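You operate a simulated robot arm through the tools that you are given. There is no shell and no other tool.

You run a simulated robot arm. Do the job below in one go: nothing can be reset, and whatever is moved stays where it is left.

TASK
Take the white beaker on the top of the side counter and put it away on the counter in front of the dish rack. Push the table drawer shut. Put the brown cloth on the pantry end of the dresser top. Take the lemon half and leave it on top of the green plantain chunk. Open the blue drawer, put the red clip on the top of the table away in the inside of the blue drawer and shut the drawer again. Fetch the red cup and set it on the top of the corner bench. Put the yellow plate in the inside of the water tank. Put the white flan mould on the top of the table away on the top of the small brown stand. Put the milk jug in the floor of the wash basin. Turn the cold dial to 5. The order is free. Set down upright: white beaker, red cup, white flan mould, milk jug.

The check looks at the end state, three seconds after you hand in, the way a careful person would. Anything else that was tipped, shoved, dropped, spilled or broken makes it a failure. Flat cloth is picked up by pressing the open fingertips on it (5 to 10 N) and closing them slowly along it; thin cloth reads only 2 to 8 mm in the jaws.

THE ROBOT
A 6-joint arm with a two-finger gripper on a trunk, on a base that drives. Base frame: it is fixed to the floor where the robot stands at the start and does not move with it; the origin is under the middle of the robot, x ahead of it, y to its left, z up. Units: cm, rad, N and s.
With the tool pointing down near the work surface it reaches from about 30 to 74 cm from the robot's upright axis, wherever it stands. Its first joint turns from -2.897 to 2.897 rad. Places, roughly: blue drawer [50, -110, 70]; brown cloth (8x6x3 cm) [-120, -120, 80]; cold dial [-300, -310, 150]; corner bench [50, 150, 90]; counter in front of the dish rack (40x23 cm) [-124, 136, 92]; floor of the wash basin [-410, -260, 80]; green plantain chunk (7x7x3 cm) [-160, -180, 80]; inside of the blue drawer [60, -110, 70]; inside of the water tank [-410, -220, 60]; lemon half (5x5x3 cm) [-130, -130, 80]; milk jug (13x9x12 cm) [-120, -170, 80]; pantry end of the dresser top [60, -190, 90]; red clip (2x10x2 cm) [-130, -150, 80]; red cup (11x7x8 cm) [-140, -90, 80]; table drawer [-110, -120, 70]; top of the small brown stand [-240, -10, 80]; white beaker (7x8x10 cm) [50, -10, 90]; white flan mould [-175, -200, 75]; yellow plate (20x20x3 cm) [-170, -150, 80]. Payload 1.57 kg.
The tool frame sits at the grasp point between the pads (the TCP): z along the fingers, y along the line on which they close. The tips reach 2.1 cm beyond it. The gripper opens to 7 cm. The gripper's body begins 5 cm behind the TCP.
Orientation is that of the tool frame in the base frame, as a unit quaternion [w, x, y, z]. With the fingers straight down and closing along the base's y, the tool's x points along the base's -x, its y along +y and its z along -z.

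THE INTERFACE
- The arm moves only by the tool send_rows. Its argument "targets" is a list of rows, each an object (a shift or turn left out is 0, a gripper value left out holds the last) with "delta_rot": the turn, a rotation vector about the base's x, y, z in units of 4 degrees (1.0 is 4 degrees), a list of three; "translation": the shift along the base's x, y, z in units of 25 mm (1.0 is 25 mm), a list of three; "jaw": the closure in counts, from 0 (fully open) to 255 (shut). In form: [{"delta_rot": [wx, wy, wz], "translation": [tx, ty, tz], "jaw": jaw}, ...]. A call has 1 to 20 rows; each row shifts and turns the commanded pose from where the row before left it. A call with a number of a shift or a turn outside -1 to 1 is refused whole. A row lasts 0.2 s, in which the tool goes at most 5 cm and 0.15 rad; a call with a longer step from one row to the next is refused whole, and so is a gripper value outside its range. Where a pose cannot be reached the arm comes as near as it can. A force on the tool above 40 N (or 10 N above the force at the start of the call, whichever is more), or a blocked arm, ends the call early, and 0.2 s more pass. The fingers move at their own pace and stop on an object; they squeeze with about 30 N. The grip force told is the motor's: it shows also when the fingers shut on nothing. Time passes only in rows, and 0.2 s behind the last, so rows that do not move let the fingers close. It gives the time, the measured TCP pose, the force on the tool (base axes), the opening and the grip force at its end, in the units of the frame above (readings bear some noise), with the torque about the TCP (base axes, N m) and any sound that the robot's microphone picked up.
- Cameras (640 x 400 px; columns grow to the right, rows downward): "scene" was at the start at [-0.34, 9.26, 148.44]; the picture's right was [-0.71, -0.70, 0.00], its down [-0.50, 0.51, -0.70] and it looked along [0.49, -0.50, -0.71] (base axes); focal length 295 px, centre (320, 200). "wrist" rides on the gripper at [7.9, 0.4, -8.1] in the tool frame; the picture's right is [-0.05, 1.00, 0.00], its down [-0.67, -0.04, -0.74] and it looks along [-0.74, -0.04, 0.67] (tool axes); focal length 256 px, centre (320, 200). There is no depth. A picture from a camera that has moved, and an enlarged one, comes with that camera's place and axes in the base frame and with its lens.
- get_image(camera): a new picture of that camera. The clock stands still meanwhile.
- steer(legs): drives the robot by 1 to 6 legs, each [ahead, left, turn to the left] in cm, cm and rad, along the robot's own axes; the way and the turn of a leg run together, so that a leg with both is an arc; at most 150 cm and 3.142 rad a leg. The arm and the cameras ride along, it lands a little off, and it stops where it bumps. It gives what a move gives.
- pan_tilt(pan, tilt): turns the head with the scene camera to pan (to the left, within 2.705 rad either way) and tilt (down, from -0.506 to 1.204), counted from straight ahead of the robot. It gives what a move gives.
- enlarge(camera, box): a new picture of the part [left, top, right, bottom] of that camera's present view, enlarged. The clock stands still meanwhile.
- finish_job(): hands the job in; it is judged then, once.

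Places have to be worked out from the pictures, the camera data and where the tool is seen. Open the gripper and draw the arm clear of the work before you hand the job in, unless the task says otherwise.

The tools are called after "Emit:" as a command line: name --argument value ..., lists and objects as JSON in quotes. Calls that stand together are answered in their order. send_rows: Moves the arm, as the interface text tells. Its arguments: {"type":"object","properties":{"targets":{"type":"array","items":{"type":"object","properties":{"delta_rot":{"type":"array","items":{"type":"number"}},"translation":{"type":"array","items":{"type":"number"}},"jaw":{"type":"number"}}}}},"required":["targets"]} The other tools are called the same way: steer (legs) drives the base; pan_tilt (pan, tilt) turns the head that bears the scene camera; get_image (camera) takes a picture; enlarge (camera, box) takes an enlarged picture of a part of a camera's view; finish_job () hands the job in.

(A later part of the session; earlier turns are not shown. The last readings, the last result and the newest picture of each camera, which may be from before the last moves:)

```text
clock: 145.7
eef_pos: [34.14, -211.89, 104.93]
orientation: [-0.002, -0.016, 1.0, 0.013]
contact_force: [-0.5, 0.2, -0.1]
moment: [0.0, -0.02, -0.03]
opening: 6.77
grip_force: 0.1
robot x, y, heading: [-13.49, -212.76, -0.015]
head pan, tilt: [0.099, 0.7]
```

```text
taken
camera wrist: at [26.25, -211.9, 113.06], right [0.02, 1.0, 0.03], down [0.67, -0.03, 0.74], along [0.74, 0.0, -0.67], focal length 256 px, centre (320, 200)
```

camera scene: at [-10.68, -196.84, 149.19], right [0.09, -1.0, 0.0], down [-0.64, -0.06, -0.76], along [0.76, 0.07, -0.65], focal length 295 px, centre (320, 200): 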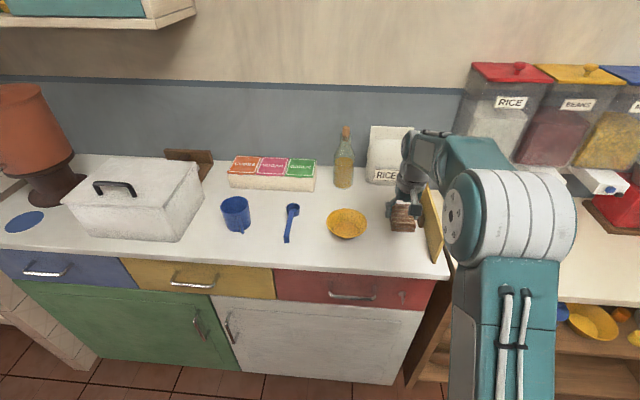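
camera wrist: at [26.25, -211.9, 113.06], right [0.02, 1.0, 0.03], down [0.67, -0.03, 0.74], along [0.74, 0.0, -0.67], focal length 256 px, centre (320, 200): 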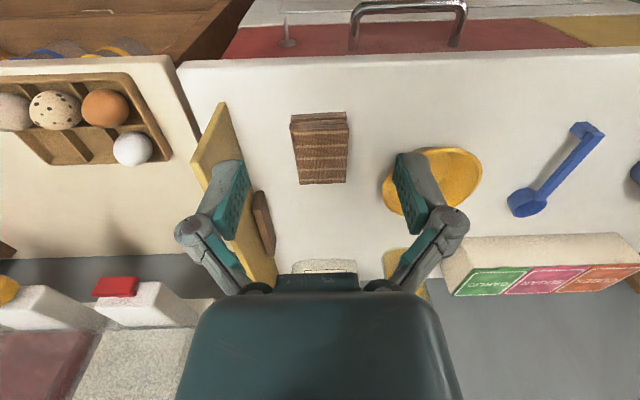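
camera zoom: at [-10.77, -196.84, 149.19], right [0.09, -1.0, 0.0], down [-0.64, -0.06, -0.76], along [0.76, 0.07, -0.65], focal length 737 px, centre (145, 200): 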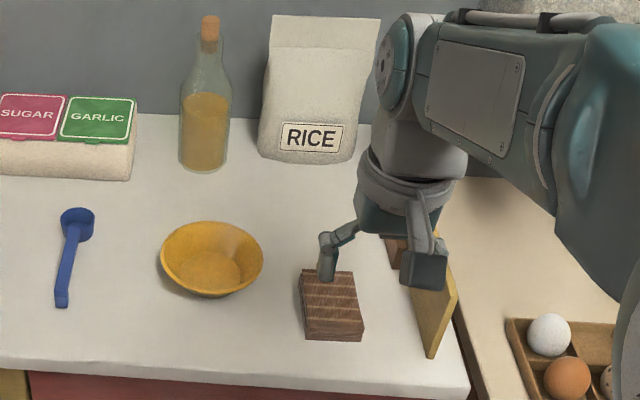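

The cloth lies on the pantry end of the dresser. Next I go to the blue drawer to open it, backing off first and then moving left.

Emit:
steer --legs '[[-22, 0, 0], [0, 97, 0.012]]'

Emit:
pan_tilt --pan -0.1 --tilt 0.75

Emit:
get_image --camera "scene"

Emit:
get_image --camera "wrist"

```text
clock: 152.0
eef_pos: [12.12, -114.09, 105.02]
orientation: [0.0, -0.033, 0.999, 0.013]
contact_force: [-1.0, -0.1, -0.5]
moment: [-0.01, 0.0, 0.01]
opening: 6.79
grip_force: 0.1
robot x, y, heading: [-35.32, -116.91, 0.023]
head pan, tilt: [0.099, 0.7]
```

```text
clock: 152.7
eef_pos: [12.11, -113.96, 104.96]
orientation: [-0.002, -0.032, 0.999, 0.013]
contact_force: [-0.2, 0.6, 0.3]
moment: [0.01, -0.04, 0.0]
opening: 6.8
grip_force: 0.1
robot x, y, heading: [-35.16, -116.36, 0.025]
head pan, tilt: [-0.099, 0.75]
```

```text
taken
camera scene: at [-33.5, -102.11, 148.77], right [-0.08, -1.0, 0.0], down [-0.68, 0.05, -0.73], along [0.73, -0.06, -0.68], focal length 295 px, centre (320, 200)
```

scene: 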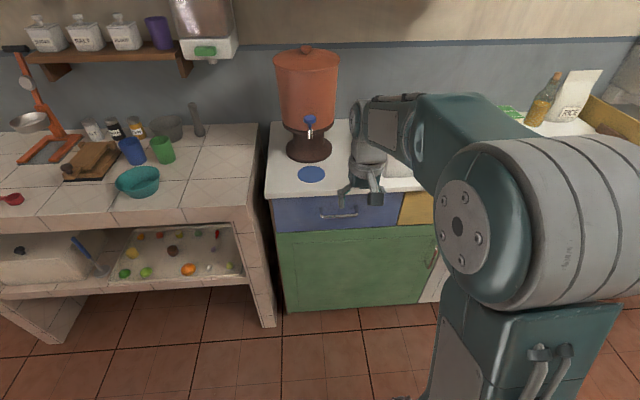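

```text
taken
camera wrist: at [4.21, -114.2, 113.06], right [-0.01, 1.0, 0.03], down [0.67, -0.01, 0.74], along [0.74, 0.03, -0.67], focal length 256 px, centre (320, 200)
```

wrist: 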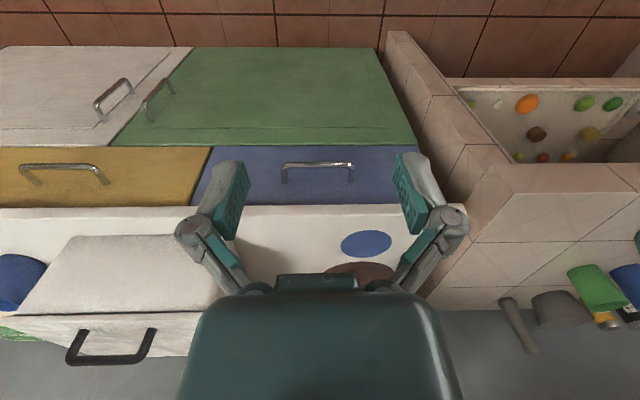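

Zooming on the blue drawer handle to fix its height and standoff.

Emit:
enlarge --camera "scene" --box '[260, 170, 420, 270]'

Emit:
enlarge --camera "wrist" --box '[230, 120, 410, 230]'

```text
4.00 times, centred on (340, 220) of scene
camera zoom: at [-33.5, -102.11, 148.77], right [-0.08, -1.0, 0.0], down [-0.68, 0.05, -0.73], along [0.73, -0.06, -0.68], focal length 1179 px, centre (240, 120)
```

zoom: 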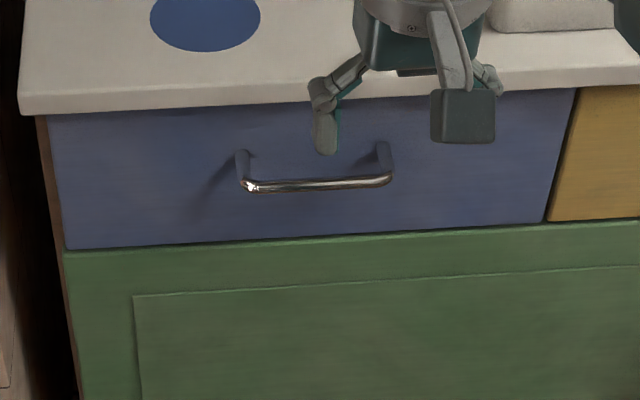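

```text
3.56 times, centred on (320, 175) of wrist
camera zoom: at [4.21, -114.2, 113.06], right [-0.01, 1.0, 0.03], down [0.67, -0.01, 0.74], along [0.74, 0.03, -0.67], focal length 910 px, centre (320, 289)
```

zoom: 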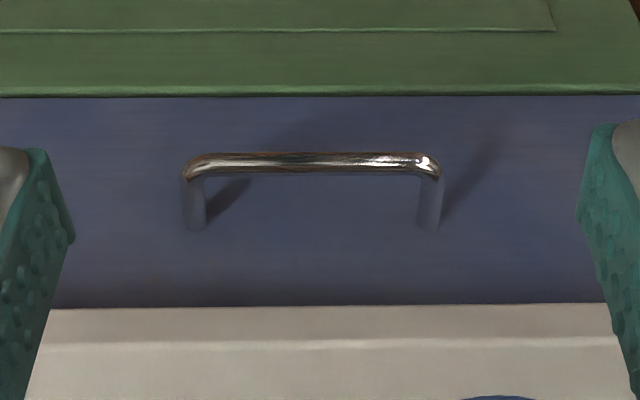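

Handle bar found at about (32.1, -113.3, 79.9), standing 3.9 cm off the drawer face (x≈36). I turn the tool to point forward with the fingers closing vertically.

Emit:
send_rows --targets '[{"delta_rot": [-0.37, 0, -0.92], "translation": [0.3, 0, 0], "jaw": 0}, {"delta_rot": [0.962, -0.962, -0.962], "translation": [0.22, 0.02, -0.3]}, {"delta_rot": [0.962, -0.962, -0.962], "translation": [0.22, 0.02, -0.3]}, {"delta_rot": [0.962, -0.962, -0.962], "translation": [0.22, 0.02, -0.3]}, {"delta_rot": [0.962, -0.962, -0.962], "translation": [0.22, 0.02, -0.3]}, {"delta_rot": [0.962, -0.962, -0.962], "translation": [0.22, 0.02, -0.3]}, {"delta_rot": [0.962, -0.962, -0.962], "translation": [0.22, 0.02, -0.3]}, {"delta_rot": [0.962, -0.962, -0.962], "translation": [0.22, 0.02, -0.3]}, {"delta_rot": [0.962, -0.962, -0.962], "translation": [0.22, 0.02, -0.3]}, {"delta_rot": [0.962, -0.962, -0.962], "translation": [0.22, 0.02, -0.3]}, {"delta_rot": [0.962, -0.962, -0.962], "translation": [0.22, 0.02, -0.3]}, {"delta_rot": [0.962, -0.962, -0.962], "translation": [0.22, 0.02, -0.3]}, {"delta_rot": [0.962, -0.962, -0.962], "translation": [0.22, 0.02, -0.3]}, {"delta_rot": [0.962, -0.962, -0.962], "translation": [0.22, 0.02, -0.3]}, {"delta_rot": [0.962, -0.962, -0.962], "translation": [0.22, 0.02, -0.3]}, {"delta_rot": [0.962, -0.962, -0.962], "translation": [0.22, 0.02, -0.3]}, {"delta_rot": [0.962, -0.962, -0.962], "translation": [0.22, 0.02, -0.3]}, {"delta_rot": [0.962, -0.962, -0.962], "translation": [0.2, 0.02, -0.3]}, {"delta_rot": [0.962, -0.962, -0.962], "translation": [0.1, 0.02, -0.3]}, {}]'

Emit:
get_image --camera "scene"

Emit:
get_image --camera "wrist"

```text
clock: 156.9
eef_pos: [21.4, -124.83, 92.44]
orientation: [0.493, 0.493, 0.508, 0.506]
contact_force: [-0.2, 0.2, 0.8]
moment: [-0.01, -0.02, -0.02]
opening: 7.0
grip_force: 0.1
out of reach, approached as far as the arm can: row 16, 17, 18, 19
robot x, y, heading: [-35.82, -116.23, 0.021]
head pan, tilt: [-0.099, 0.75]
```

```text
taken
camera scene: at [-33.47, -102.12, 148.77], right [-0.08, -1.0, 0.0], down [-0.68, 0.05, -0.73], along [0.73, -0.06, -0.68], focal length 295 px, centre (320, 200)
```

scene: 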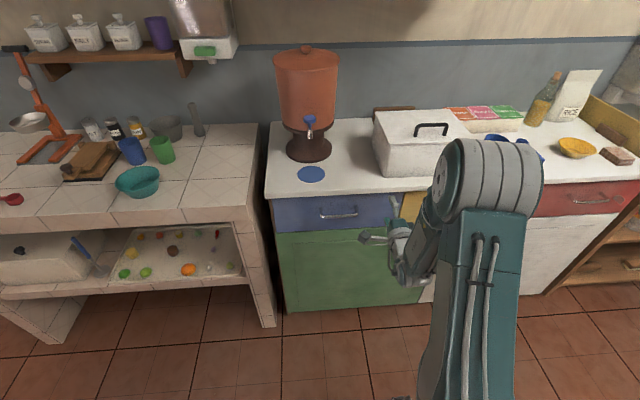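

```text
taken
camera wrist: at [13.02, -117.1, 92.75], right [0.0, -0.05, 1.0], down [-0.73, -0.69, -0.03], along [0.69, -0.72, -0.04], focal length 256 px, centre (320, 200)
```

wrist: 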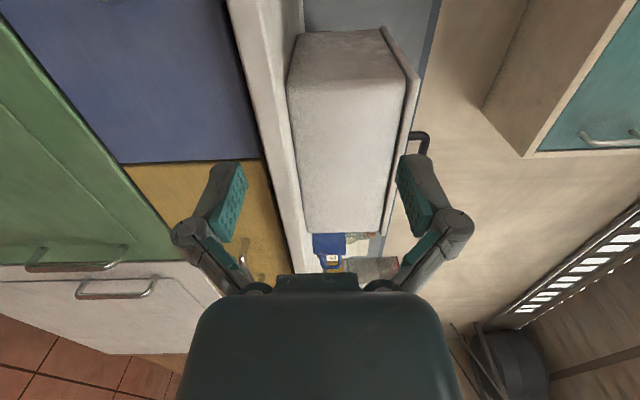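

The orientation is right, but the arm stopped 11 cm short in y. I try moving toward the point in front of the handle, lower and farther out where it should be reachable.

Emit:
send_rows --targets '[{"translation": [0, 0.5, -0.6]}, {"translation": [0, 0.5, -0.6]}, {"translation": [0, 0.5, -0.6]}, {"translation": [0, 0.5, -0.6]}, {"translation": [0, 0.5, -0.6]}, {"translation": [0, 0.5, -0.6]}, {"translation": [0, 0.5, -0.6]}, {"translation": [0, 0.5, -0.6]}, {"translation": [0, 0.5, -0.2]}, {}]'

Emit:
get_image --camera "scene"

Emit:
get_image --camera "wrist"

```text
clock: 159.1
eef_pos: [18.46, -125.43, 80.1]
orientation: [0.498, 0.497, 0.503, 0.501]
contact_force: [0.1, 0.4, -0.4]
moment: [0.0, -0.01, 0.01]
opening: 6.96
grip_force: 0.0
out of reach, approached as far as the arm can: row 1, 2, 3, 4, 5, 6, 7, 8, 9
robot x, y, heading: [-35.39, -116.46, 0.02]
head pan, tilt: [-0.099, 0.75]
```

```text
taken
camera scene: at [-33.46, -102.14, 148.77], right [-0.08, -1.0, 0.0], down [-0.68, 0.05, -0.73], along [0.73, -0.06, -0.68], focal length 295 px, centre (320, 200)
```

scene: 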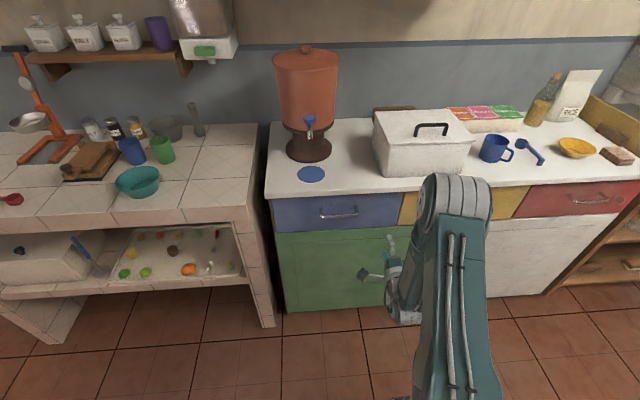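

```text
taken
camera wrist: at [10.29, -117.45, 80.51], right [0.0, -0.05, 1.0], down [-0.74, -0.67, -0.03], along [0.67, -0.74, -0.04], focal length 256 px, centre (320, 200)
```

wrist: 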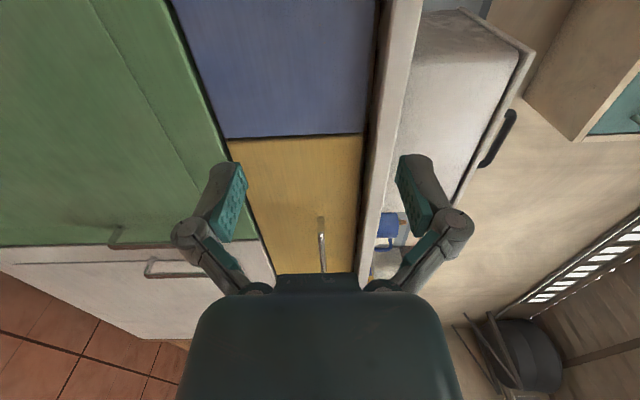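

The arm seems to reach this orientation only on its right side (y −9 relative). I shift the robot 12 cm left so the handle falls there.

Emit:
steer --legs '[[0, 12.2, -0.02]]'

Emit:
send_rows --targets '[{"translation": [0.5, 0, 0]}, {"translation": [0.5, 0, 0]}, {}]'

Emit:
get_image --camera "wrist"

Emit:
get_image --camera "scene"

```text
clock: 160.4
eef_pos: [18.19, -114.79, 80.11]
orientation: [0.503, 0.503, 0.497, 0.497]
contact_force: [0.0, 0.5, -0.1]
moment: [0.02, 0.01, 0.03]
opening: 7.03
grip_force: 0.0
robot x, y, heading: [-35.53, -104.58, 0.005]
head pan, tilt: [-0.099, 0.75]
```

```text
clock: 161.2
eef_pos: [20.51, -114.25, 80.42]
orientation: [0.503, 0.498, 0.502, 0.497]
contact_force: [0.6, 0.3, 0.8]
moment: [-0.01, 0.01, -0.05]
opening: 7.01
grip_force: 0.2
out of reach, approached as far as the arm can: row 1
robot x, y, heading: [-36.09, -104.49, 0.01]
head pan, tilt: [-0.099, 0.75]
```

```text
taken
camera wrist: at [12.4, -106.35, 80.73], right [0.0, -0.04, 1.0], down [-0.75, -0.67, -0.03], along [0.67, -0.75, -0.03], focal length 256 px, centre (320, 200)
```

wrist: 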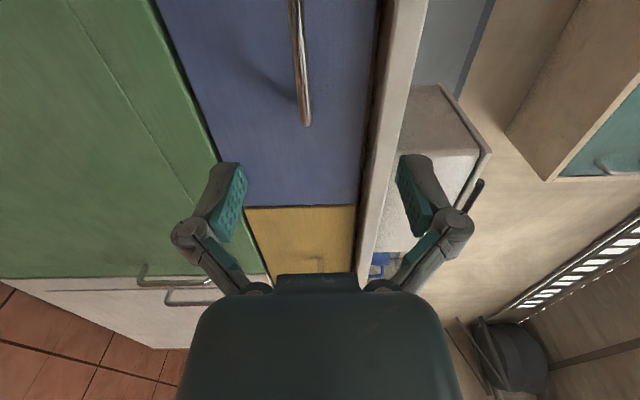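

```text
taken
camera scene: at [-33.35, -90.03, 148.76], right [-0.1, -1.0, 0.0], down [-0.68, 0.06, -0.73], along [0.73, -0.07, -0.68], focal length 295 px, centre (320, 200)
```

scene: 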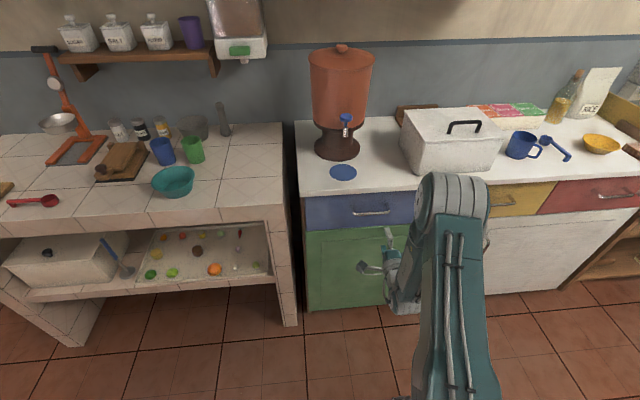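

The handle bar is in front of the fingers at z≈79.2. I advance toward it slowly.

Emit:
send_rows --targets '[{"translation": [0.5, 0.05, -0.06]}, {"translation": [0.5, 0.05, -0.06]}, {"translation": [0.5, 0.05, -0.06]}, {"translation": [0.5, 0.05, -0.06]}, {"translation": [0.5, 0.05, -0.06]}, {"translation": [0.5, 0.05, -0.06]}, {}]'

Emit:
get_image --camera "wrist"

Emit:
enlarge --camera "scene" --box '[290, 160, 450, 280]'

```text
clock: 162.8
eef_pos: [27.42, -116.31, 79.56]
orientation: [0.501, 0.498, 0.502, 0.498]
contact_force: [1.0, 0.1, -0.2]
moment: [0.0, -0.02, -0.05]
opening: 7.0
grip_force: 0.2
out of reach, approached as far as the arm can: row 1, 2, 3, 4, 5, 6
robot x, y, heading: [-35.76, -105.05, 0.005]
head pan, tilt: [-0.099, 0.75]
```

```text
taken
camera wrist: at [19.28, -108.38, 79.75], right [0.0, -0.05, 1.0], down [-0.74, -0.67, -0.03], along [0.67, -0.74, -0.03], focal length 256 px, centre (320, 200)
```

wrist: 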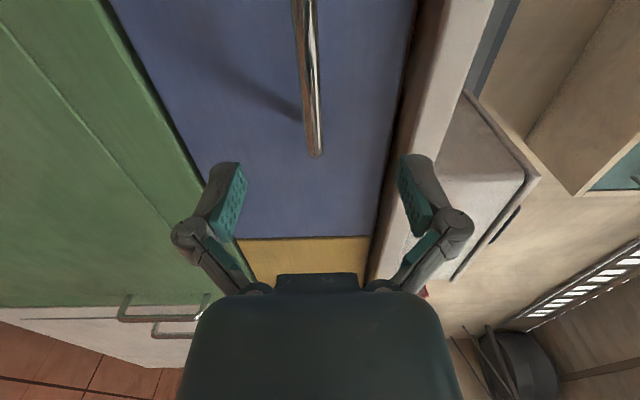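

```text
3.33 times, centred on (370, 220) of scene
camera zoom: at [-33.33, -90.13, 148.76], right [-0.09, -1.0, 0.0], down [-0.68, 0.06, -0.73], along [0.73, -0.07, -0.68], focal length 983 px, centre (153, 133)
```

zoom: 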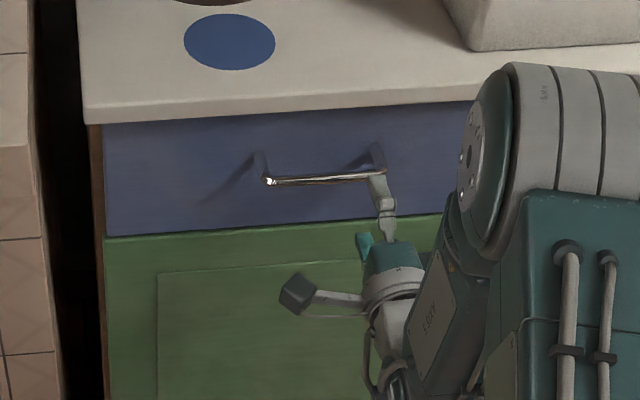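

The lateral limit scales with reach, so I shift the robot 4 cm further left and continue.

Emit:
steer --legs '[[0, 3.8, 0]]'

Emit:
send_rows --targets '[{"translation": [0.3, 0, -0.05]}, {"translation": [0.3, 0, -0.05]}, {"translation": [0.3, 0, 0]}, {}]'

Emit:
get_image --camera "wrist"

Emit:
enlarge --camera "scene" --box '[290, 160, 450, 280]'

```text
clock: 163.6
eef_pos: [27.37, -114.61, 79.22]
orientation: [0.499, 0.502, 0.498, 0.501]
contact_force: [-0.3, -2.5, 0.3]
moment: [-0.01, 0.0, 0.09]
opening: 7.01
grip_force: 0.0
robot x, y, heading: [-35.91, -101.8, 0.005]
head pan, tilt: [-0.099, 0.75]
```

```text
clock: 164.6
eef_pos: [29.56, -113.72, 79.13]
orientation: [0.502, 0.498, 0.502, 0.498]
contact_force: [-0.1, 1.4, -0.1]
moment: [-0.03, -0.01, 0.01]
opening: 6.98
grip_force: 0.0
robot x, y, heading: [-35.62, -101.28, 0.006]
head pan, tilt: [-0.099, 0.75]
```

```text
taken
camera wrist: at [21.4, -105.67, 79.48], right [0.0, -0.05, 1.0], down [-0.74, -0.67, -0.03], along [0.67, -0.74, -0.04], focal length 256 px, centre (320, 200)
```

wrist: 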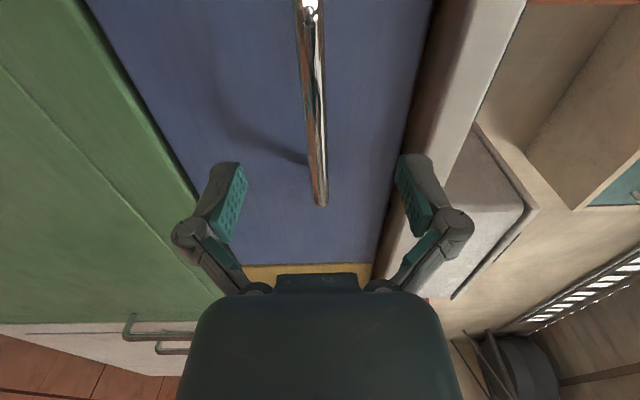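

```text
3.33 times, centred on (370, 220) of scene
camera zoom: at [-33.34, -87.02, 148.76], right [-0.09, -1.0, 0.0], down [-0.68, 0.06, -0.73], along [0.73, -0.07, -0.68], focal length 983 px, centre (153, 133)
```

zoom: 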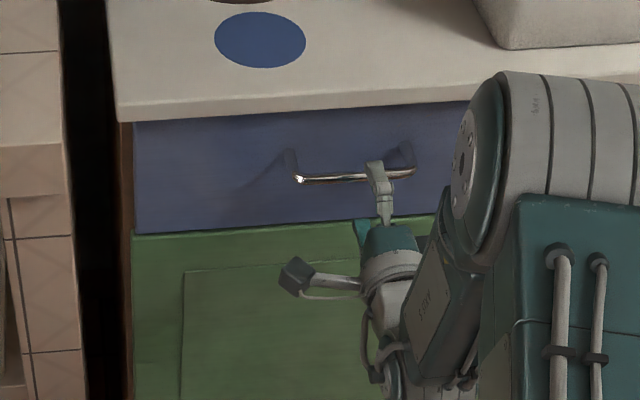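

The bar is centred between the fingers. I advance 2 cm and close on it.

Emit:
send_rows --targets '[{"translation": [0.3, 0, 0]}, {"translation": [0.3, 0, 0]}, {"translation": [0.25, 0, 0]}, {}, {"jaw": 80}, {"jaw": 160}, {"jaw": 220}, {"jaw": 255}, {}, {}]'

Emit:
get_image --camera "wrist"

```text
clock: 166.8
eef_pos: [31.44, -113.79, 78.95]
orientation: [0.498, 0.499, 0.503, 0.5]
contact_force: [-2.1, -0.9, -17.7]
moment: [0.09, 0.3, -0.13]
opening: 1.16
grip_force: 31.8
robot x, y, heading: [-35.62, -101.72, 0.004]
head pan, tilt: [-0.099, 0.75]
```

```text
taken
camera wrist: at [23.36, -105.96, 79.38], right [0.01, -0.05, 1.0], down [-0.74, -0.67, -0.03], along [0.67, -0.74, -0.04], focal length 256 px, centre (320, 200)
```

wrist: 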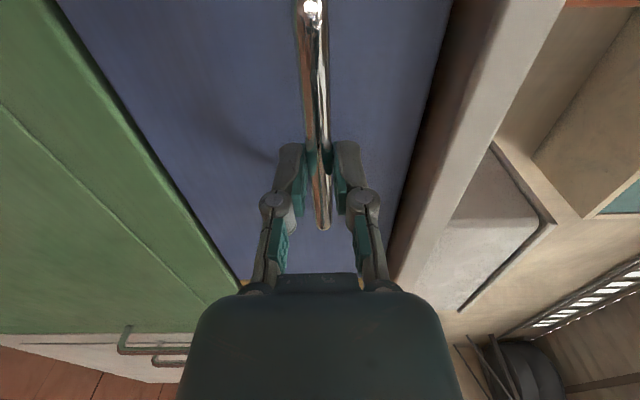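

The bar is gripped. I relax the vertical load slightly and pull the drawer straight out toward −x.

Emit:
send_rows --targets '[{"translation": [0, 0, -0.08]}, {"translation": [-0.2, 0, 0]}, {"translation": [-0.3, 0, 0]}, {"translation": [-0.3, 0, 0]}, {"translation": [-0.3, 0, 0]}, {"translation": [-0.3, 0, 0]}, {}]'

Emit:
enlarge --camera "scene" --box '[270, 140, 470, 280]'

```text
clock: 168.4
eef_pos: [28.16, -113.89, 78.97]
orientation: [0.502, 0.501, 0.499, 0.498]
contact_force: [1.8, -2.4, -8.2]
moment: [0.11, 0.14, 0.46]
opening: 1.16
grip_force: 32.2
robot x, y, heading: [-35.39, -101.3, 0.001]
head pan, tilt: [-0.099, 0.75]
```

```text
2.86 times, centred on (370, 210) of scene
camera zoom: at [-33.27, -87.32, 148.77], right [-0.09, -1.0, 0.0], down [-0.68, 0.07, -0.73], along [0.73, -0.07, -0.68], focal length 842 px, centre (177, 171)
```

zoom: 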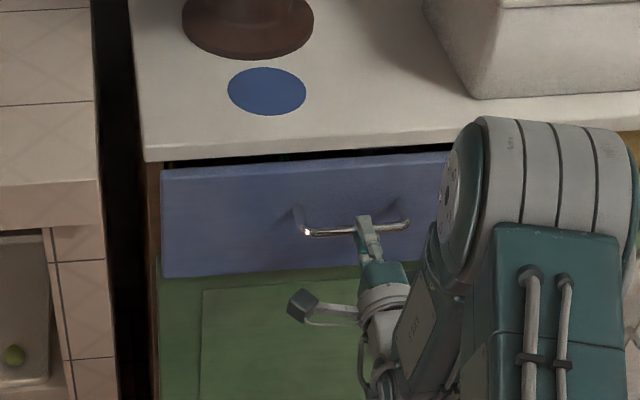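

The drawer is opening. I keep pulling.

Emit:
send_rows --targets '[{"translation": [-0.4, 0, 0]}, {"translation": [-0.4, 0, 0]}, {"translation": [-0.4, 0, 0]}, {"translation": [-0.4, 0, 0]}, {"translation": [-0.4, 0, 0]}, {"translation": [-0.4, 0, 0]}, {"translation": [-0.4, 0, 0]}, {"translation": [-0.4, 0, 0]}, {}]'

Emit:
enlarge --camera "scene" --box '[270, 140, 470, 280]'

```text
clock: 170.4
eef_pos: [20.06, -113.96, 78.99]
orientation: [0.501, 0.501, 0.5, 0.498]
contact_force: [0.0, -2.2, -3.6]
moment: [0.11, 0.04, 0.46]
opening: 1.17
grip_force: 31.9
robot x, y, heading: [-35.83, -101.36, 0.006]
head pan, tilt: [-0.099, 0.75]
```

```text
2.86 times, centred on (370, 210) of scene
camera zoom: at [-33.35, -87.33, 148.78], right [-0.09, -1.0, 0.0], down [-0.68, 0.07, -0.73], along [0.73, -0.07, -0.68], focal length 842 px, centre (177, 171)
```

zoom: 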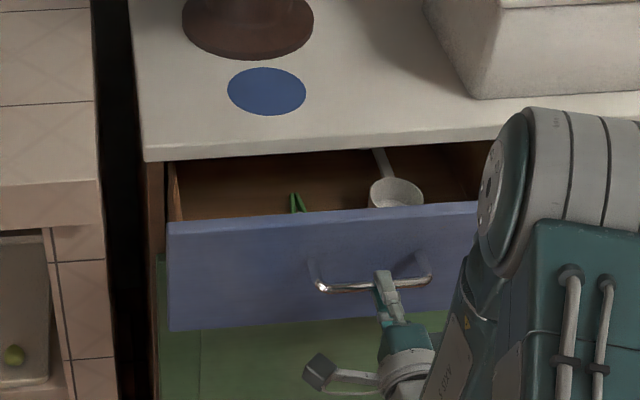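

Inside I can see a green clip and a white scoop. I pull about 8 cm more.

Emit:
send_rows --targets '[{"translation": [-0.4, 0, 0]}, {"translation": [-0.4, 0, 0]}, {"translation": [-0.4, 0, 0]}, {"translation": [-0.4, 0, 0]}, {"translation": [-0.4, 0, 0]}, {"translation": [-0.4, 0, 0]}, {"translation": [-0.4, 0, 0]}, {"translation": [-0.4, 0, 0]}, {}]'

Emit:
get_image --camera "scene"

```text
clock: 172.4
eef_pos: [12.21, -113.88, 78.91]
orientation: [0.501, 0.5, 0.5, 0.498]
contact_force: [1.4, -5.0, -2.6]
moment: [0.12, 0.07, -0.46]
opening: 1.15
grip_force: 32.3
robot x, y, heading: [-35.45, -101.4, 0.01]
head pan, tilt: [-0.099, 0.75]
```

```text
taken
camera scene: at [-33.38, -87.38, 148.79], right [-0.09, -1.0, 0.0], down [-0.68, 0.07, -0.73], along [0.73, -0.07, -0.68], focal length 295 px, centre (320, 200)
```

scene: 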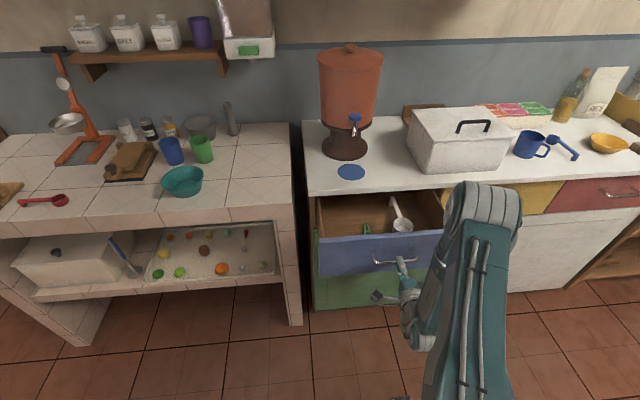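

The drawer is open by about 19 cm. I release the handle and back the robot away.

Emit:
send_rows --targets '[{"jaw": 200}, {"jaw": 140}, {"jaw": 90}, {}]'

Emit:
steer --legs '[[-25, 0, 0]]'

Emit:
get_image --camera "scene"

```text
clock: 173.4
eef_pos: [12.16, -113.75, 79.1]
orientation: [0.502, 0.5, 0.5, 0.498]
contact_force: [-0.5, 0.0, -0.4]
moment: [0.0, 0.01, -0.03]
opening: 4.5
grip_force: 0.1
robot x, y, heading: [-35.4, -101.66, 0.006]
head pan, tilt: [-0.099, 0.75]
```

```text
clock: 175.3
eef_pos: [-12.69, -114.08, 79.07]
orientation: [0.503, 0.5, 0.5, 0.497]
contact_force: [0.6, -0.5, 0.4]
moment: [-0.01, -0.02, 0.02]
opening: 4.53
grip_force: 0.0
robot x, y, heading: [-60.35, -101.47, 0.002]
head pan, tilt: [-0.099, 0.75]
```

```text
taken
camera scene: at [-58.19, -87.37, 148.78], right [-0.1, -1.0, 0.0], down [-0.68, 0.07, -0.73], along [0.73, -0.07, -0.68], focal length 295 px, centre (320, 200)
```

scene: 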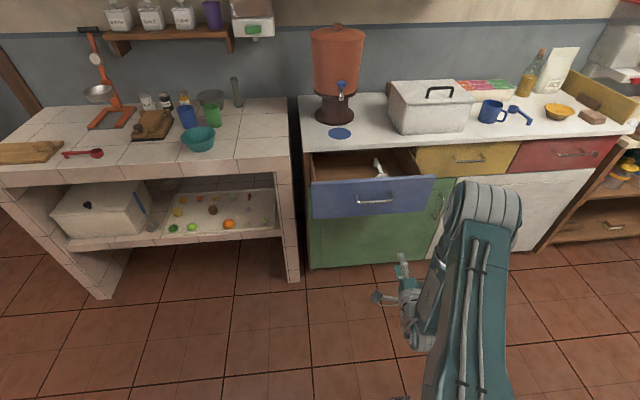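

The drawer stays open. I raise the arm and turn the tool back to pointing down.

Emit:
send_rows --targets '[{"delta_rot": [-0.962, 0.962, 0.962], "translation": [0.2, 0, 0.6]}, {"delta_rot": [-0.962, 0.962, 0.962], "translation": [0.2, 0, 0.6]}, {"delta_rot": [-0.962, 0.962, 0.962], "translation": [0.2, 0, 0.6]}, {"delta_rot": [-0.962, 0.962, 0.962], "translation": [0.2, 0, 0.6]}, {"delta_rot": [-0.962, 0.962, 0.962], "translation": [0.2, 0, 0.6]}, {"delta_rot": [-0.962, 0.962, 0.962], "translation": [0.2, 0, 0.6]}, {"delta_rot": [-0.962, 0.962, 0.962], "translation": [0.2, 0, 0.6]}, {"delta_rot": [-0.962, 0.962, 0.962], "translation": [0.2, 0, 0.6]}, {"delta_rot": [-0.962, 0.962, 0.962], "translation": [0.2, 0, 0.6]}, {"delta_rot": [-0.962, 0.962, 0.962], "translation": [0.2, 0, 0.6]}, {"delta_rot": [-0.962, 0.962, 0.962], "translation": [0.2, 0, 0.6]}, {"delta_rot": [-0.962, 0.962, 0.962], "translation": [0.2, 0, 0.6]}, {"delta_rot": [-0.962, 0.962, 0.962], "translation": [0.2, 0, 0.6]}, {"delta_rot": [-0.962, 0.962, 0.962], "translation": [0.2, 0, 0.6]}, {"delta_rot": [-0.962, 0.962, 0.962], "translation": [0.2, 0, 0.6]}, {"delta_rot": [-0.962, 0.962, 0.962], "translation": [0.2, 0, 0.6]}, {"delta_rot": [-0.962, 0.962, 0.962], "translation": [0, 0, 0.6]}, {"delta_rot": [-0.962, 0.962, 0.962], "translation": [0, 0, 0.4]}, {}]'

Emit:
get_image --camera "scene"

```text
clock: 179.3
eef_pos: [-4.64, -114.04, 105.54]
orientation: [0.002, -0.003, 1.0, 0.0]
contact_force: [0.3, -0.3, 0.4]
moment: [0.01, -0.02, 0.02]
opening: 4.5
grip_force: 0.0
robot x, y, heading: [-60.41, -101.71, 0.001]
head pan, tilt: [-0.099, 0.75]
```

```text
taken
camera scene: at [-58.18, -87.31, 148.77], right [-0.1, -1.0, 0.0], down [-0.68, 0.07, -0.73], along [0.73, -0.07, -0.68], focal length 295 px, centre (320, 200)
```

scene: 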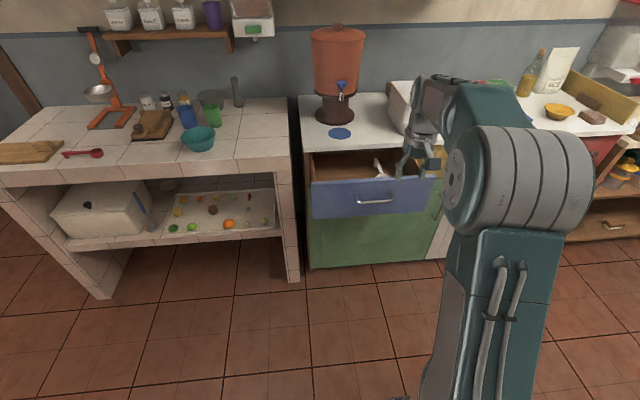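

Tool is down again. I now turn around to the table and go to the red clip near (-132,-148).

Emit:
steer --legs '[[0, 0, 3.14], [0, 43, 0]]'

Emit:
pan_tilt --pan 0.0 --tilt 0.8

Emit:
get_image --camera "scene"

Emit:
get_image --camera "wrist"

```text
clock: 189.3
eef_pos: [-114.72, -134.18, 105.47]
orientation: [0.001, 1.0, 0.029, -0.003]
contact_force: [0.2, -0.1, -0.2]
moment: [-0.03, 0.02, -0.01]
opening: 4.55
grip_force: 0.0
robot x, y, heading: [-58.22, -143.95, -3.091]
head pan, tilt: [-0.099, 0.75]
```

```text
clock: 190.0
eef_pos: [-114.76, -134.14, 105.48]
orientation: [0.001, 1.0, 0.029, -0.002]
contact_force: [-0.3, 0.3, -0.3]
moment: [-0.01, -0.02, 0.0]
opening: 4.5
grip_force: 0.0
robot x, y, heading: [-57.73, -143.84, -3.089]
head pan, tilt: [0.0, 0.799]
```

```text
taken
camera scene: at [-59.76, -159.45, 148.4], right [-0.05, 1.0, 0.0], down [0.72, 0.04, -0.7], along [-0.7, -0.04, -0.72], focal length 295 px, centre (320, 200)
```

scene: 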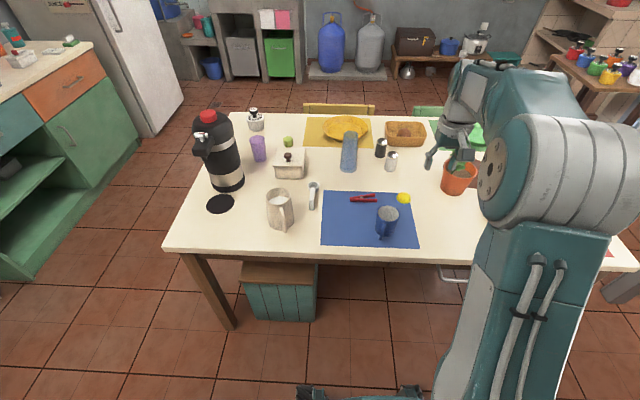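

```text
taken
camera wrist: at [-106.69, -134.08, 113.53], right [0.0, -1.0, 0.0], down [-0.66, 0.0, 0.75], along [-0.75, 0.0, -0.66], focal length 256 px, centre (320, 200)
```

wrist: 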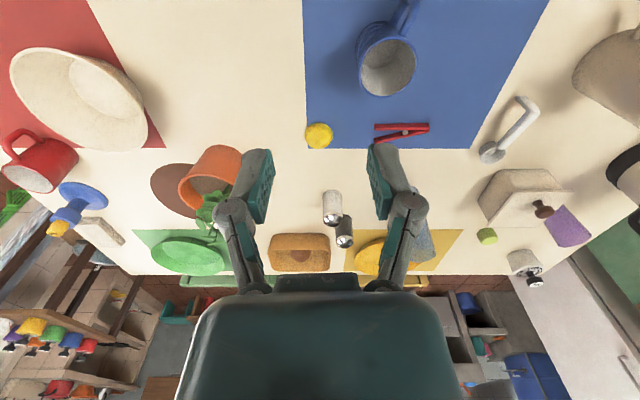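

Clip centre measured at (-131.4,-147.9), lying along y. I drive 13 cm closer and rotate the gripper 90° to close across it.

Emit:
steer --legs '[[13, 0, -0.04]]'

Emit:
send_rows --targets '[{"delta_rot": [0, 0, 1], "translation": [0, -0.3, 0]}, {"delta_rot": [0, 0, 1], "translation": [0, -0.3, 0]}, {"delta_rot": [0, 0, 1], "translation": [0, -0.3, 0]}, {"delta_rot": [0, 0, 1], "translation": [0, -0.3, 0]}, {"delta_rot": [0, 0, 1], "translation": [0, -0.3, 0]}, {"delta_rot": [0, 0, 1], "translation": [0, -0.3, 0]}, {"delta_rot": [0, 0, 1], "translation": [0, -0.3, 0]}, {"delta_rot": [0, 0, 1], "translation": [0, -0.3, 0]}, {"delta_rot": [0, 0, 1], "translation": [0, -0.3, 0]}, {"delta_rot": [0, 0, 1], "translation": [0, -0.3, 0]}, {"delta_rot": [0, 0, 1], "translation": [0, -0.3, 0]}, {"delta_rot": [0, 0, 1], "translation": [0, -0.3, 0]}, {"delta_rot": [0, 0, 1], "translation": [0, -0.3, 0]}, {"delta_rot": [0, 0, 1], "translation": [0, -0.3, 0]}, {"delta_rot": [0, 0, 1], "translation": [0, -0.3, 0]}, {"delta_rot": [0, 0, 1], "translation": [0, -0.3, 0]}, {"delta_rot": [0, 0, 1], "translation": [0, -0.3, 0]}, {"delta_rot": [0, 0, 1], "translation": [0, -0.3, 0]}, {"delta_rot": [0, 0, 1]}, {"delta_rot": [0, 0, 1]}]'

Emit:
get_image --camera "wrist"

```text
clock: 191.3
eef_pos: [-126.75, -132.66, 105.44]
orientation: [0.0, 1.0, 0.008, -0.003]
contact_force: [-0.3, -0.2, 0.5]
moment: [-0.01, 0.01, 0.01]
opening: 4.53
grip_force: 0.0
robot x, y, heading: [-71.17, -144.06, -3.125]
head pan, tilt: [0.0, 0.799]
```

```text
clock: 195.5
eef_pos: [-126.92, -146.2, 105.51]
orientation: [0.002, 0.76, 0.65, -0.001]
contact_force: [-0.8, 0.8, 0.0]
moment: [-0.05, 0.0, 0.0]
opening: 4.53
grip_force: 0.1
robot x, y, heading: [-71.05, -144.68, -3.131]
head pan, tilt: [0.0, 0.799]
```

```text
taken
camera wrist: at [-125.17, -138.29, 113.55], right [0.98, -0.21, 0.0], down [-0.14, -0.65, 0.75], along [-0.16, -0.73, -0.66], focal length 256 px, centre (320, 200)
```

wrist: 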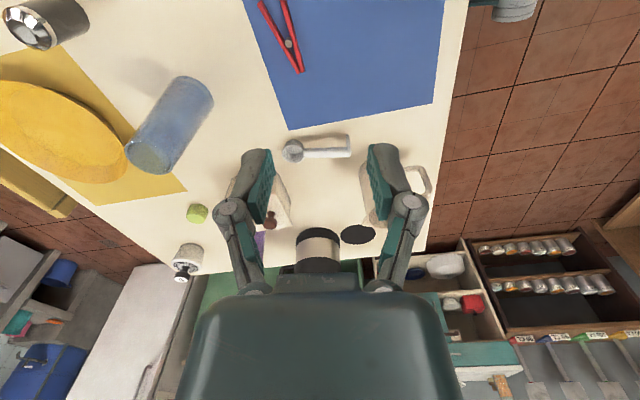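

I finish the rotation, centre over the clip and descend part-way.

Emit:
send_rows --targets '[{"delta_rot": [0, 0, 1], "translation": [-0.6, -0.27, -0.5]}, {"delta_rot": [0, 0, 1], "translation": [-0.6, -0.27, -0.8]}, {"delta_rot": [0, 0, 0.8], "translation": [-0.6, -0.27, -0.8]}, {"translation": [0, 0, -0.8]}, {"translation": [0, 0, -0.8]}, {"translation": [0, 0, -0.8]}, {"translation": [0, 0, -0.8]}, {"translation": [0, 0, -0.8]}, {"translation": [0, 0, -0.8]}, {"translation": [0, 0, -0.8]}, {}]'

Emit:
get_image --camera "wrist"

```text
clock: 197.9
eef_pos: [-131.65, -148.16, 86.38]
orientation: [0.002, 0.694, 0.72, -0.001]
contact_force: [0.4, 0.0, 0.6]
moment: [-0.01, 0.03, -0.02]
opening: 4.53
grip_force: 0.1
robot x, y, heading: [-70.55, -144.38, -3.128]
head pan, tilt: [0.0, 0.799]
```

```text
taken
camera wrist: at [-131.48, -140.05, 94.35], right [1.0, -0.02, 0.0], down [-0.01, -0.66, 0.75], along [-0.01, -0.75, -0.66], focal length 256 px, centre (320, 200)
```

wrist: 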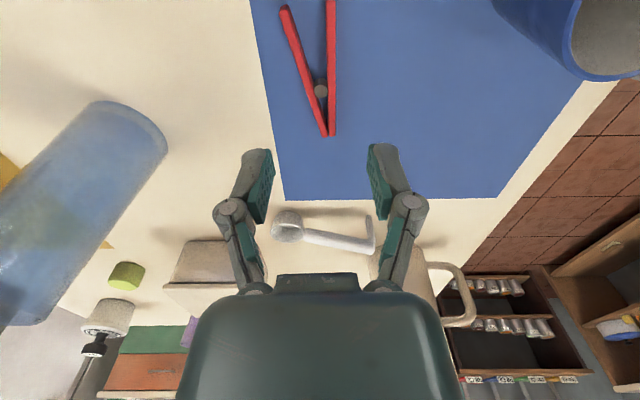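

The clip's pivot is at (-131.6,-148.8). I centre on it and descend finely to the table.

Emit:
send_rows --targets '[{"translation": [0.03, -0.22, -0.8]}, {"translation": [0, 0, -0.8]}, {"translation": [0, 0, -0.8]}, {"translation": [0, 0, -0.6]}, {"translation": [0, 0, -0.3]}, {}]'

Emit:
get_image --camera "wrist"

```text
clock: 199.3
eef_pos: [-131.37, -148.52, 78.11]
orientation: [0.003, 0.694, 0.72, -0.001]
contact_force: [-0.2, 0.5, -0.1]
moment: [-0.02, -0.02, 0.02]
opening: 4.53
grip_force: 0.1
robot x, y, heading: [-70.82, -144.44, -3.133]
head pan, tilt: [0.0, 0.799]
```

```text
taken
camera wrist: at [-131.28, -140.57, 86.03], right [1.0, -0.02, 0.0], down [-0.01, -0.66, 0.75], along [-0.01, -0.75, -0.66], focal length 256 px, centre (320, 200)
```

wrist: 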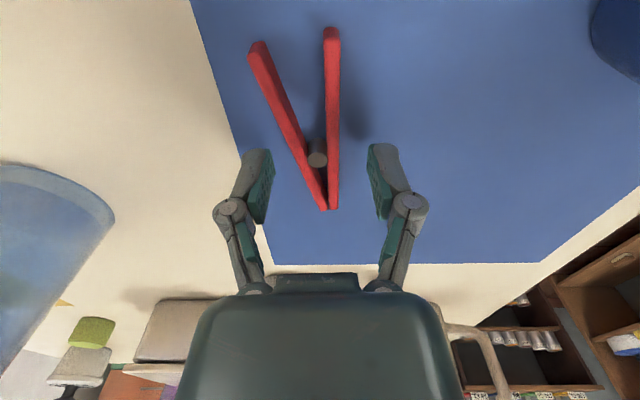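

Emit:
send_rows --targets '[{"translation": [0, 0, -0.12]}, {"translation": [0, 0, -0.12]}, {"translation": [0, 0, -0.1]}, {}]'

```text
clock: 200.3
eef_pos: [-131.35, -148.69, 77.27]
orientation: [0.003, 0.693, 0.721, -0.001]
contact_force: [-0.4, 0.3, 0.7]
moment: [0.02, 0.0, 0.01]
opening: 4.55
grip_force: 0.1
robot x, y, heading: [-71.08, -144.36, -3.13]
head pan, tilt: [0.0, 0.799]
```

No table contact yet, tips at z≈75.2. I close gently on the clip.

Emit:
send_rows --targets '[{"translation": [0, 0, -0.04], "jaw": 110}, {"jaw": 130}, {"jaw": 150}, {"jaw": 170}, {"jaw": 190}, {"jaw": 210}, {"jaw": 230}, {"jaw": 255}, {}, {}]'

Emit:
get_image --camera "wrist"

```text
clock: 202.5
eef_pos: [-131.27, -148.66, 77.07]
orientation: [0.002, 0.694, 0.72, -0.001]
contact_force: [0.5, 0.7, 3.7]
moment: [0.03, -0.01, 0.04]
opening: 2.13
grip_force: 30.2
robot x, y, heading: [-70.82, -144.26, -3.128]
head pan, tilt: [0.0, 0.799]
```

```text
taken
camera wrist: at [-131.07, -140.63, 85.09], right [1.0, -0.02, 0.0], down [-0.01, -0.66, 0.75], along [-0.01, -0.75, -0.66], focal length 256 px, centre (320, 200)
```

wrist: 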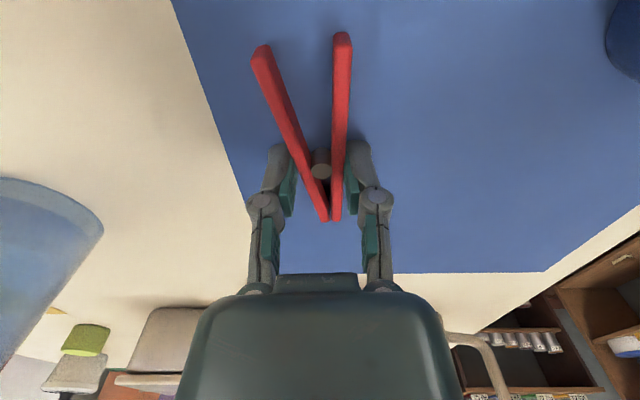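

The clip is held (2.1 cm, 30 N). I lift it clear and draw back.

Emit:
send_rows --targets '[{"translation": [0, 0, 0.3]}, {"translation": [0, 0, 0.6]}, {"translation": [0, 0, 0.9]}, {"translation": [0, 0, 1]}, {"translation": [0, 0, 1]}, {"translation": [0, 0, 1]}, {"translation": [0, 0, 1]}, {"translation": [0, 0, 1]}, {"translation": [0, 0, 1]}, {"translation": [0, 0, 1]}, {"translation": [0, 0, 1]}, {"translation": [0.5, 0, 1]}, {"translation": [0.9, 0, 0.6]}, {"translation": [0.9, 0, 0]}, {"translation": [0.9, 0, 0]}, {"translation": [0.9, 0, 0]}, {"translation": [0.9, 0, 0]}, {}]'

Emit:
get_image --camera "wrist"

```text
clock: 206.3
eef_pos: [-118.73, -148.88, 105.76]
orientation: [0.003, 0.694, 0.72, -0.001]
contact_force: [-0.5, -0.5, -0.5]
moment: [0.0, 0.02, -0.03]
opening: 2.09
grip_force: 30.0
robot x, y, heading: [-71.02, -144.38, -3.129]
head pan, tilt: [0.0, 0.799]
```

```text
taken
camera wrist: at [-118.53, -140.77, 113.73], right [1.0, -0.02, 0.0], down [-0.01, -0.66, 0.75], along [-0.01, -0.75, -0.66], focal length 256 px, centre (320, 200)
```

wrist: 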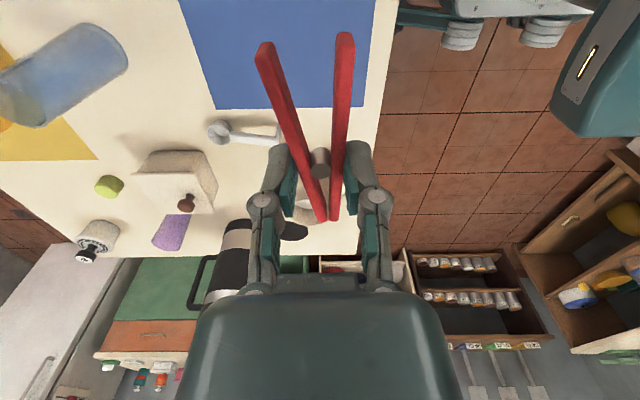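

Now I carry the clip to the open blue drawer: back off, turn around, and move in front of it.

Emit:
steer --legs '[[-33, 0, 0], [0, 0, 3.13], [0, 28, 0]]'

Emit:
pan_tilt --pan -0.1 --tilt 0.85

Emit:
get_image --camera "scene"

Emit:
get_image --camera "wrist"

```text
clock: 217.2
eef_pos: [11.3, -114.66, 105.63]
orientation: [0.004, -0.702, 0.713, 0.004]
contact_force: [0.6, -0.8, -0.4]
moment: [0.04, -0.02, -0.01]
opening: 2.07
grip_force: 30.1
robot x, y, heading: [-36.6, -115.86, -0.037]
head pan, tilt: [0.0, 0.799]
```

```text
clock: 217.9
eef_pos: [11.27, -114.65, 105.72]
orientation: [0.003, -0.702, 0.712, 0.004]
contact_force: [-0.3, 0.1, 1.0]
moment: [0.05, 0.0, 0.01]
opening: 2.07
grip_force: 29.7
robot x, y, heading: [-36.62, -116.54, -0.042]
head pan, tilt: [-0.099, 0.85]
```

```text
taken
camera scene: at [-34.2, -102.38, 148.01], right [-0.14, -0.99, 0.0], down [-0.74, 0.11, -0.66], along [0.65, -0.09, -0.75], focal length 295 px, centre (320, 200)
```

scene: 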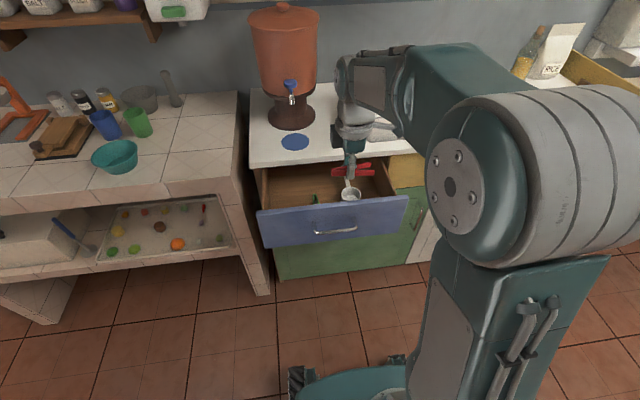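

```text
taken
camera wrist: at [10.73, -122.6, 113.73], right [-1.0, 0.07, 0.0], down [0.05, 0.66, 0.75], along [0.05, 0.75, -0.66], focal length 256 px, centre (320, 200)
```

wrist: 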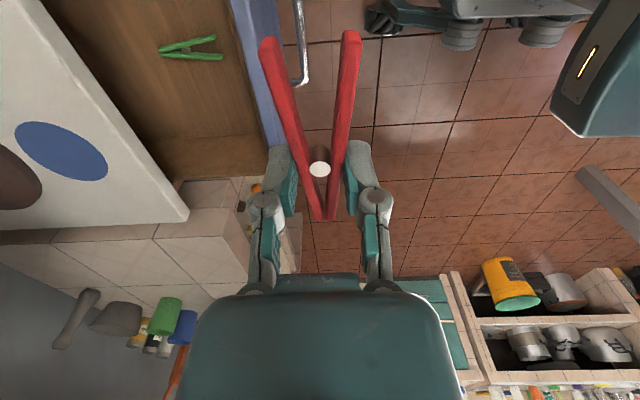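

The drawer interior spans y −94…−133; the green clip lies near (31,-110) and the scoop near (31,-121). The free left part around (26.5,-101.5) suits the red clip. I move a bit left and closer.

Emit:
steer --legs '[[5, 11, 0.04]]'

Emit:
send_rows --targets '[{"translation": [0.8, 0.2, 0]}, {"translation": [0.8, 0.2, 0]}, {"translation": [0.8, 0.2, 0]}, {}]'

Emit:
get_image --camera "scene"

Emit:
get_image --camera "wrist"

```text
clock: 219.1
eef_pos: [16.29, -102.54, 105.74]
orientation: [-0.003, 0.714, -0.7, -0.005]
contact_force: [0.2, -0.9, 0.2]
moment: [0.04, -0.02, 0.02]
opening: 2.09
grip_force: 30.0
robot x, y, heading: [-31.82, -105.3, 0.0]
head pan, tilt: [-0.099, 0.85]
```

```text
clock: 220.1
eef_pos: [22.5, -99.26, 105.56]
orientation: [0.001, 0.714, -0.7, -0.001]
contact_force: [-0.8, 0.0, 0.0]
moment: [-0.05, 0.0, 0.03]
opening: 2.08
grip_force: 30.4
robot x, y, heading: [-31.54, -105.08, -0.009]
head pan, tilt: [-0.099, 0.85]
```

```text
taken
camera scene: at [-29.56, -90.1, 147.89], right [-0.1, -0.99, 0.01], down [-0.75, 0.07, -0.66], along [0.66, -0.07, -0.75], focal length 295 px, centre (320, 200)
```

scene: 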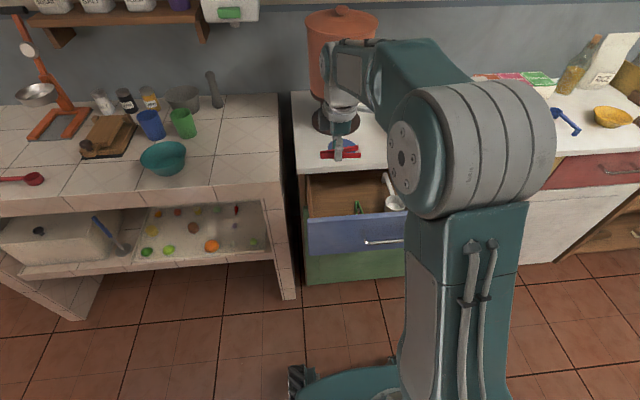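

```text
taken
camera wrist: at [22.24, -107.18, 113.58], right [-1.0, 0.03, 0.0], down [0.02, 0.67, 0.74], along [0.02, 0.74, -0.67], focal length 256 px, centre (320, 200)
```

wrist: 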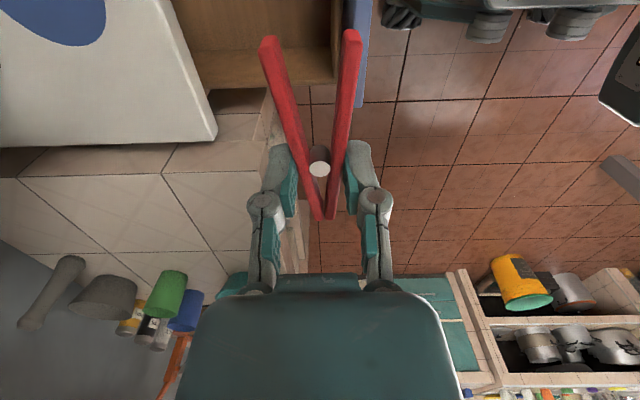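

I centre at (26.5,-102) and lower the clip into the drawer, stopping at z≈84 for a look.

Emit:
send_rows --targets '[{"translation": [0.8, -0.55, 0]}, {"translation": [0.8, -0.55, -0.5]}, {"translation": [0, 0, -0.9]}, {"translation": [0, 0, -0.9]}, {"translation": [0, 0, -0.9]}, {"translation": [0, 0, -0.9]}, {"translation": [0, 0, -0.9]}, {"translation": [0, 0, -0.9]}, {"translation": [0, 0, -0.9]}, {"translation": [0, 0, -0.9]}, {"translation": [0, 0, -0.5]}, {}]'

Emit:
get_image --camera "scene"

Emit:
get_image --camera "wrist"

```text
clock: 222.7
eef_pos: [26.16, -102.82, 85.09]
orientation: [0.0, 0.714, -0.7, -0.002]
contact_force: [0.8, 0.3, -0.2]
moment: [0.01, 0.02, 0.03]
opening: 2.07
grip_force: 30.0
robot x, y, heading: [-31.73, -105.12, -0.005]
head pan, tilt: [-0.099, 0.85]
```

```text
taken
camera scene: at [-29.52, -91.11, 147.96], right [-0.1, -0.99, 0.0], down [-0.75, 0.08, -0.66], along [0.66, -0.07, -0.75], focal length 295 px, centre (320, 200)
```

scene: 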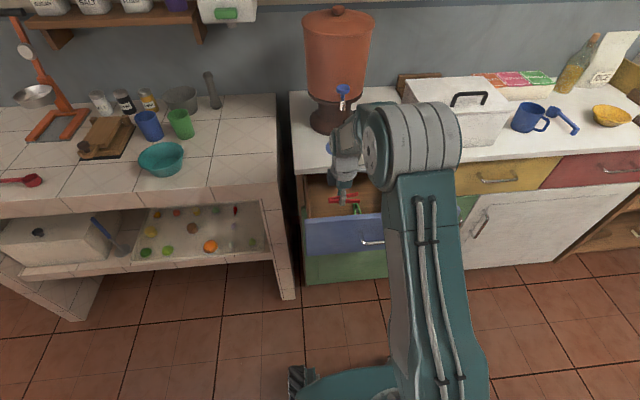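

```text
taken
camera wrist: at [25.99, -110.77, 93.14], right [-1.0, 0.03, 0.0], down [0.02, 0.67, 0.75], along [0.02, 0.75, -0.67], focal length 256 px, centre (320, 200)
```

wrist: 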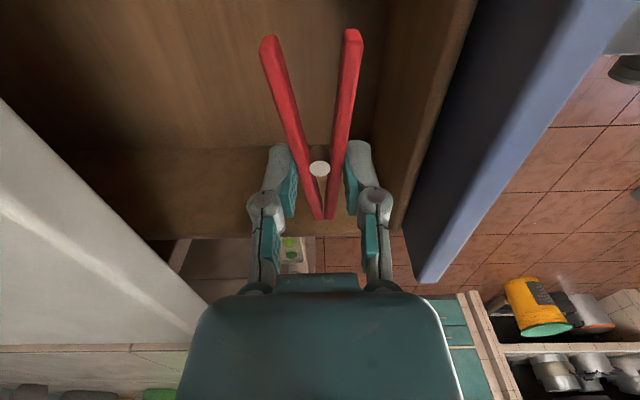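

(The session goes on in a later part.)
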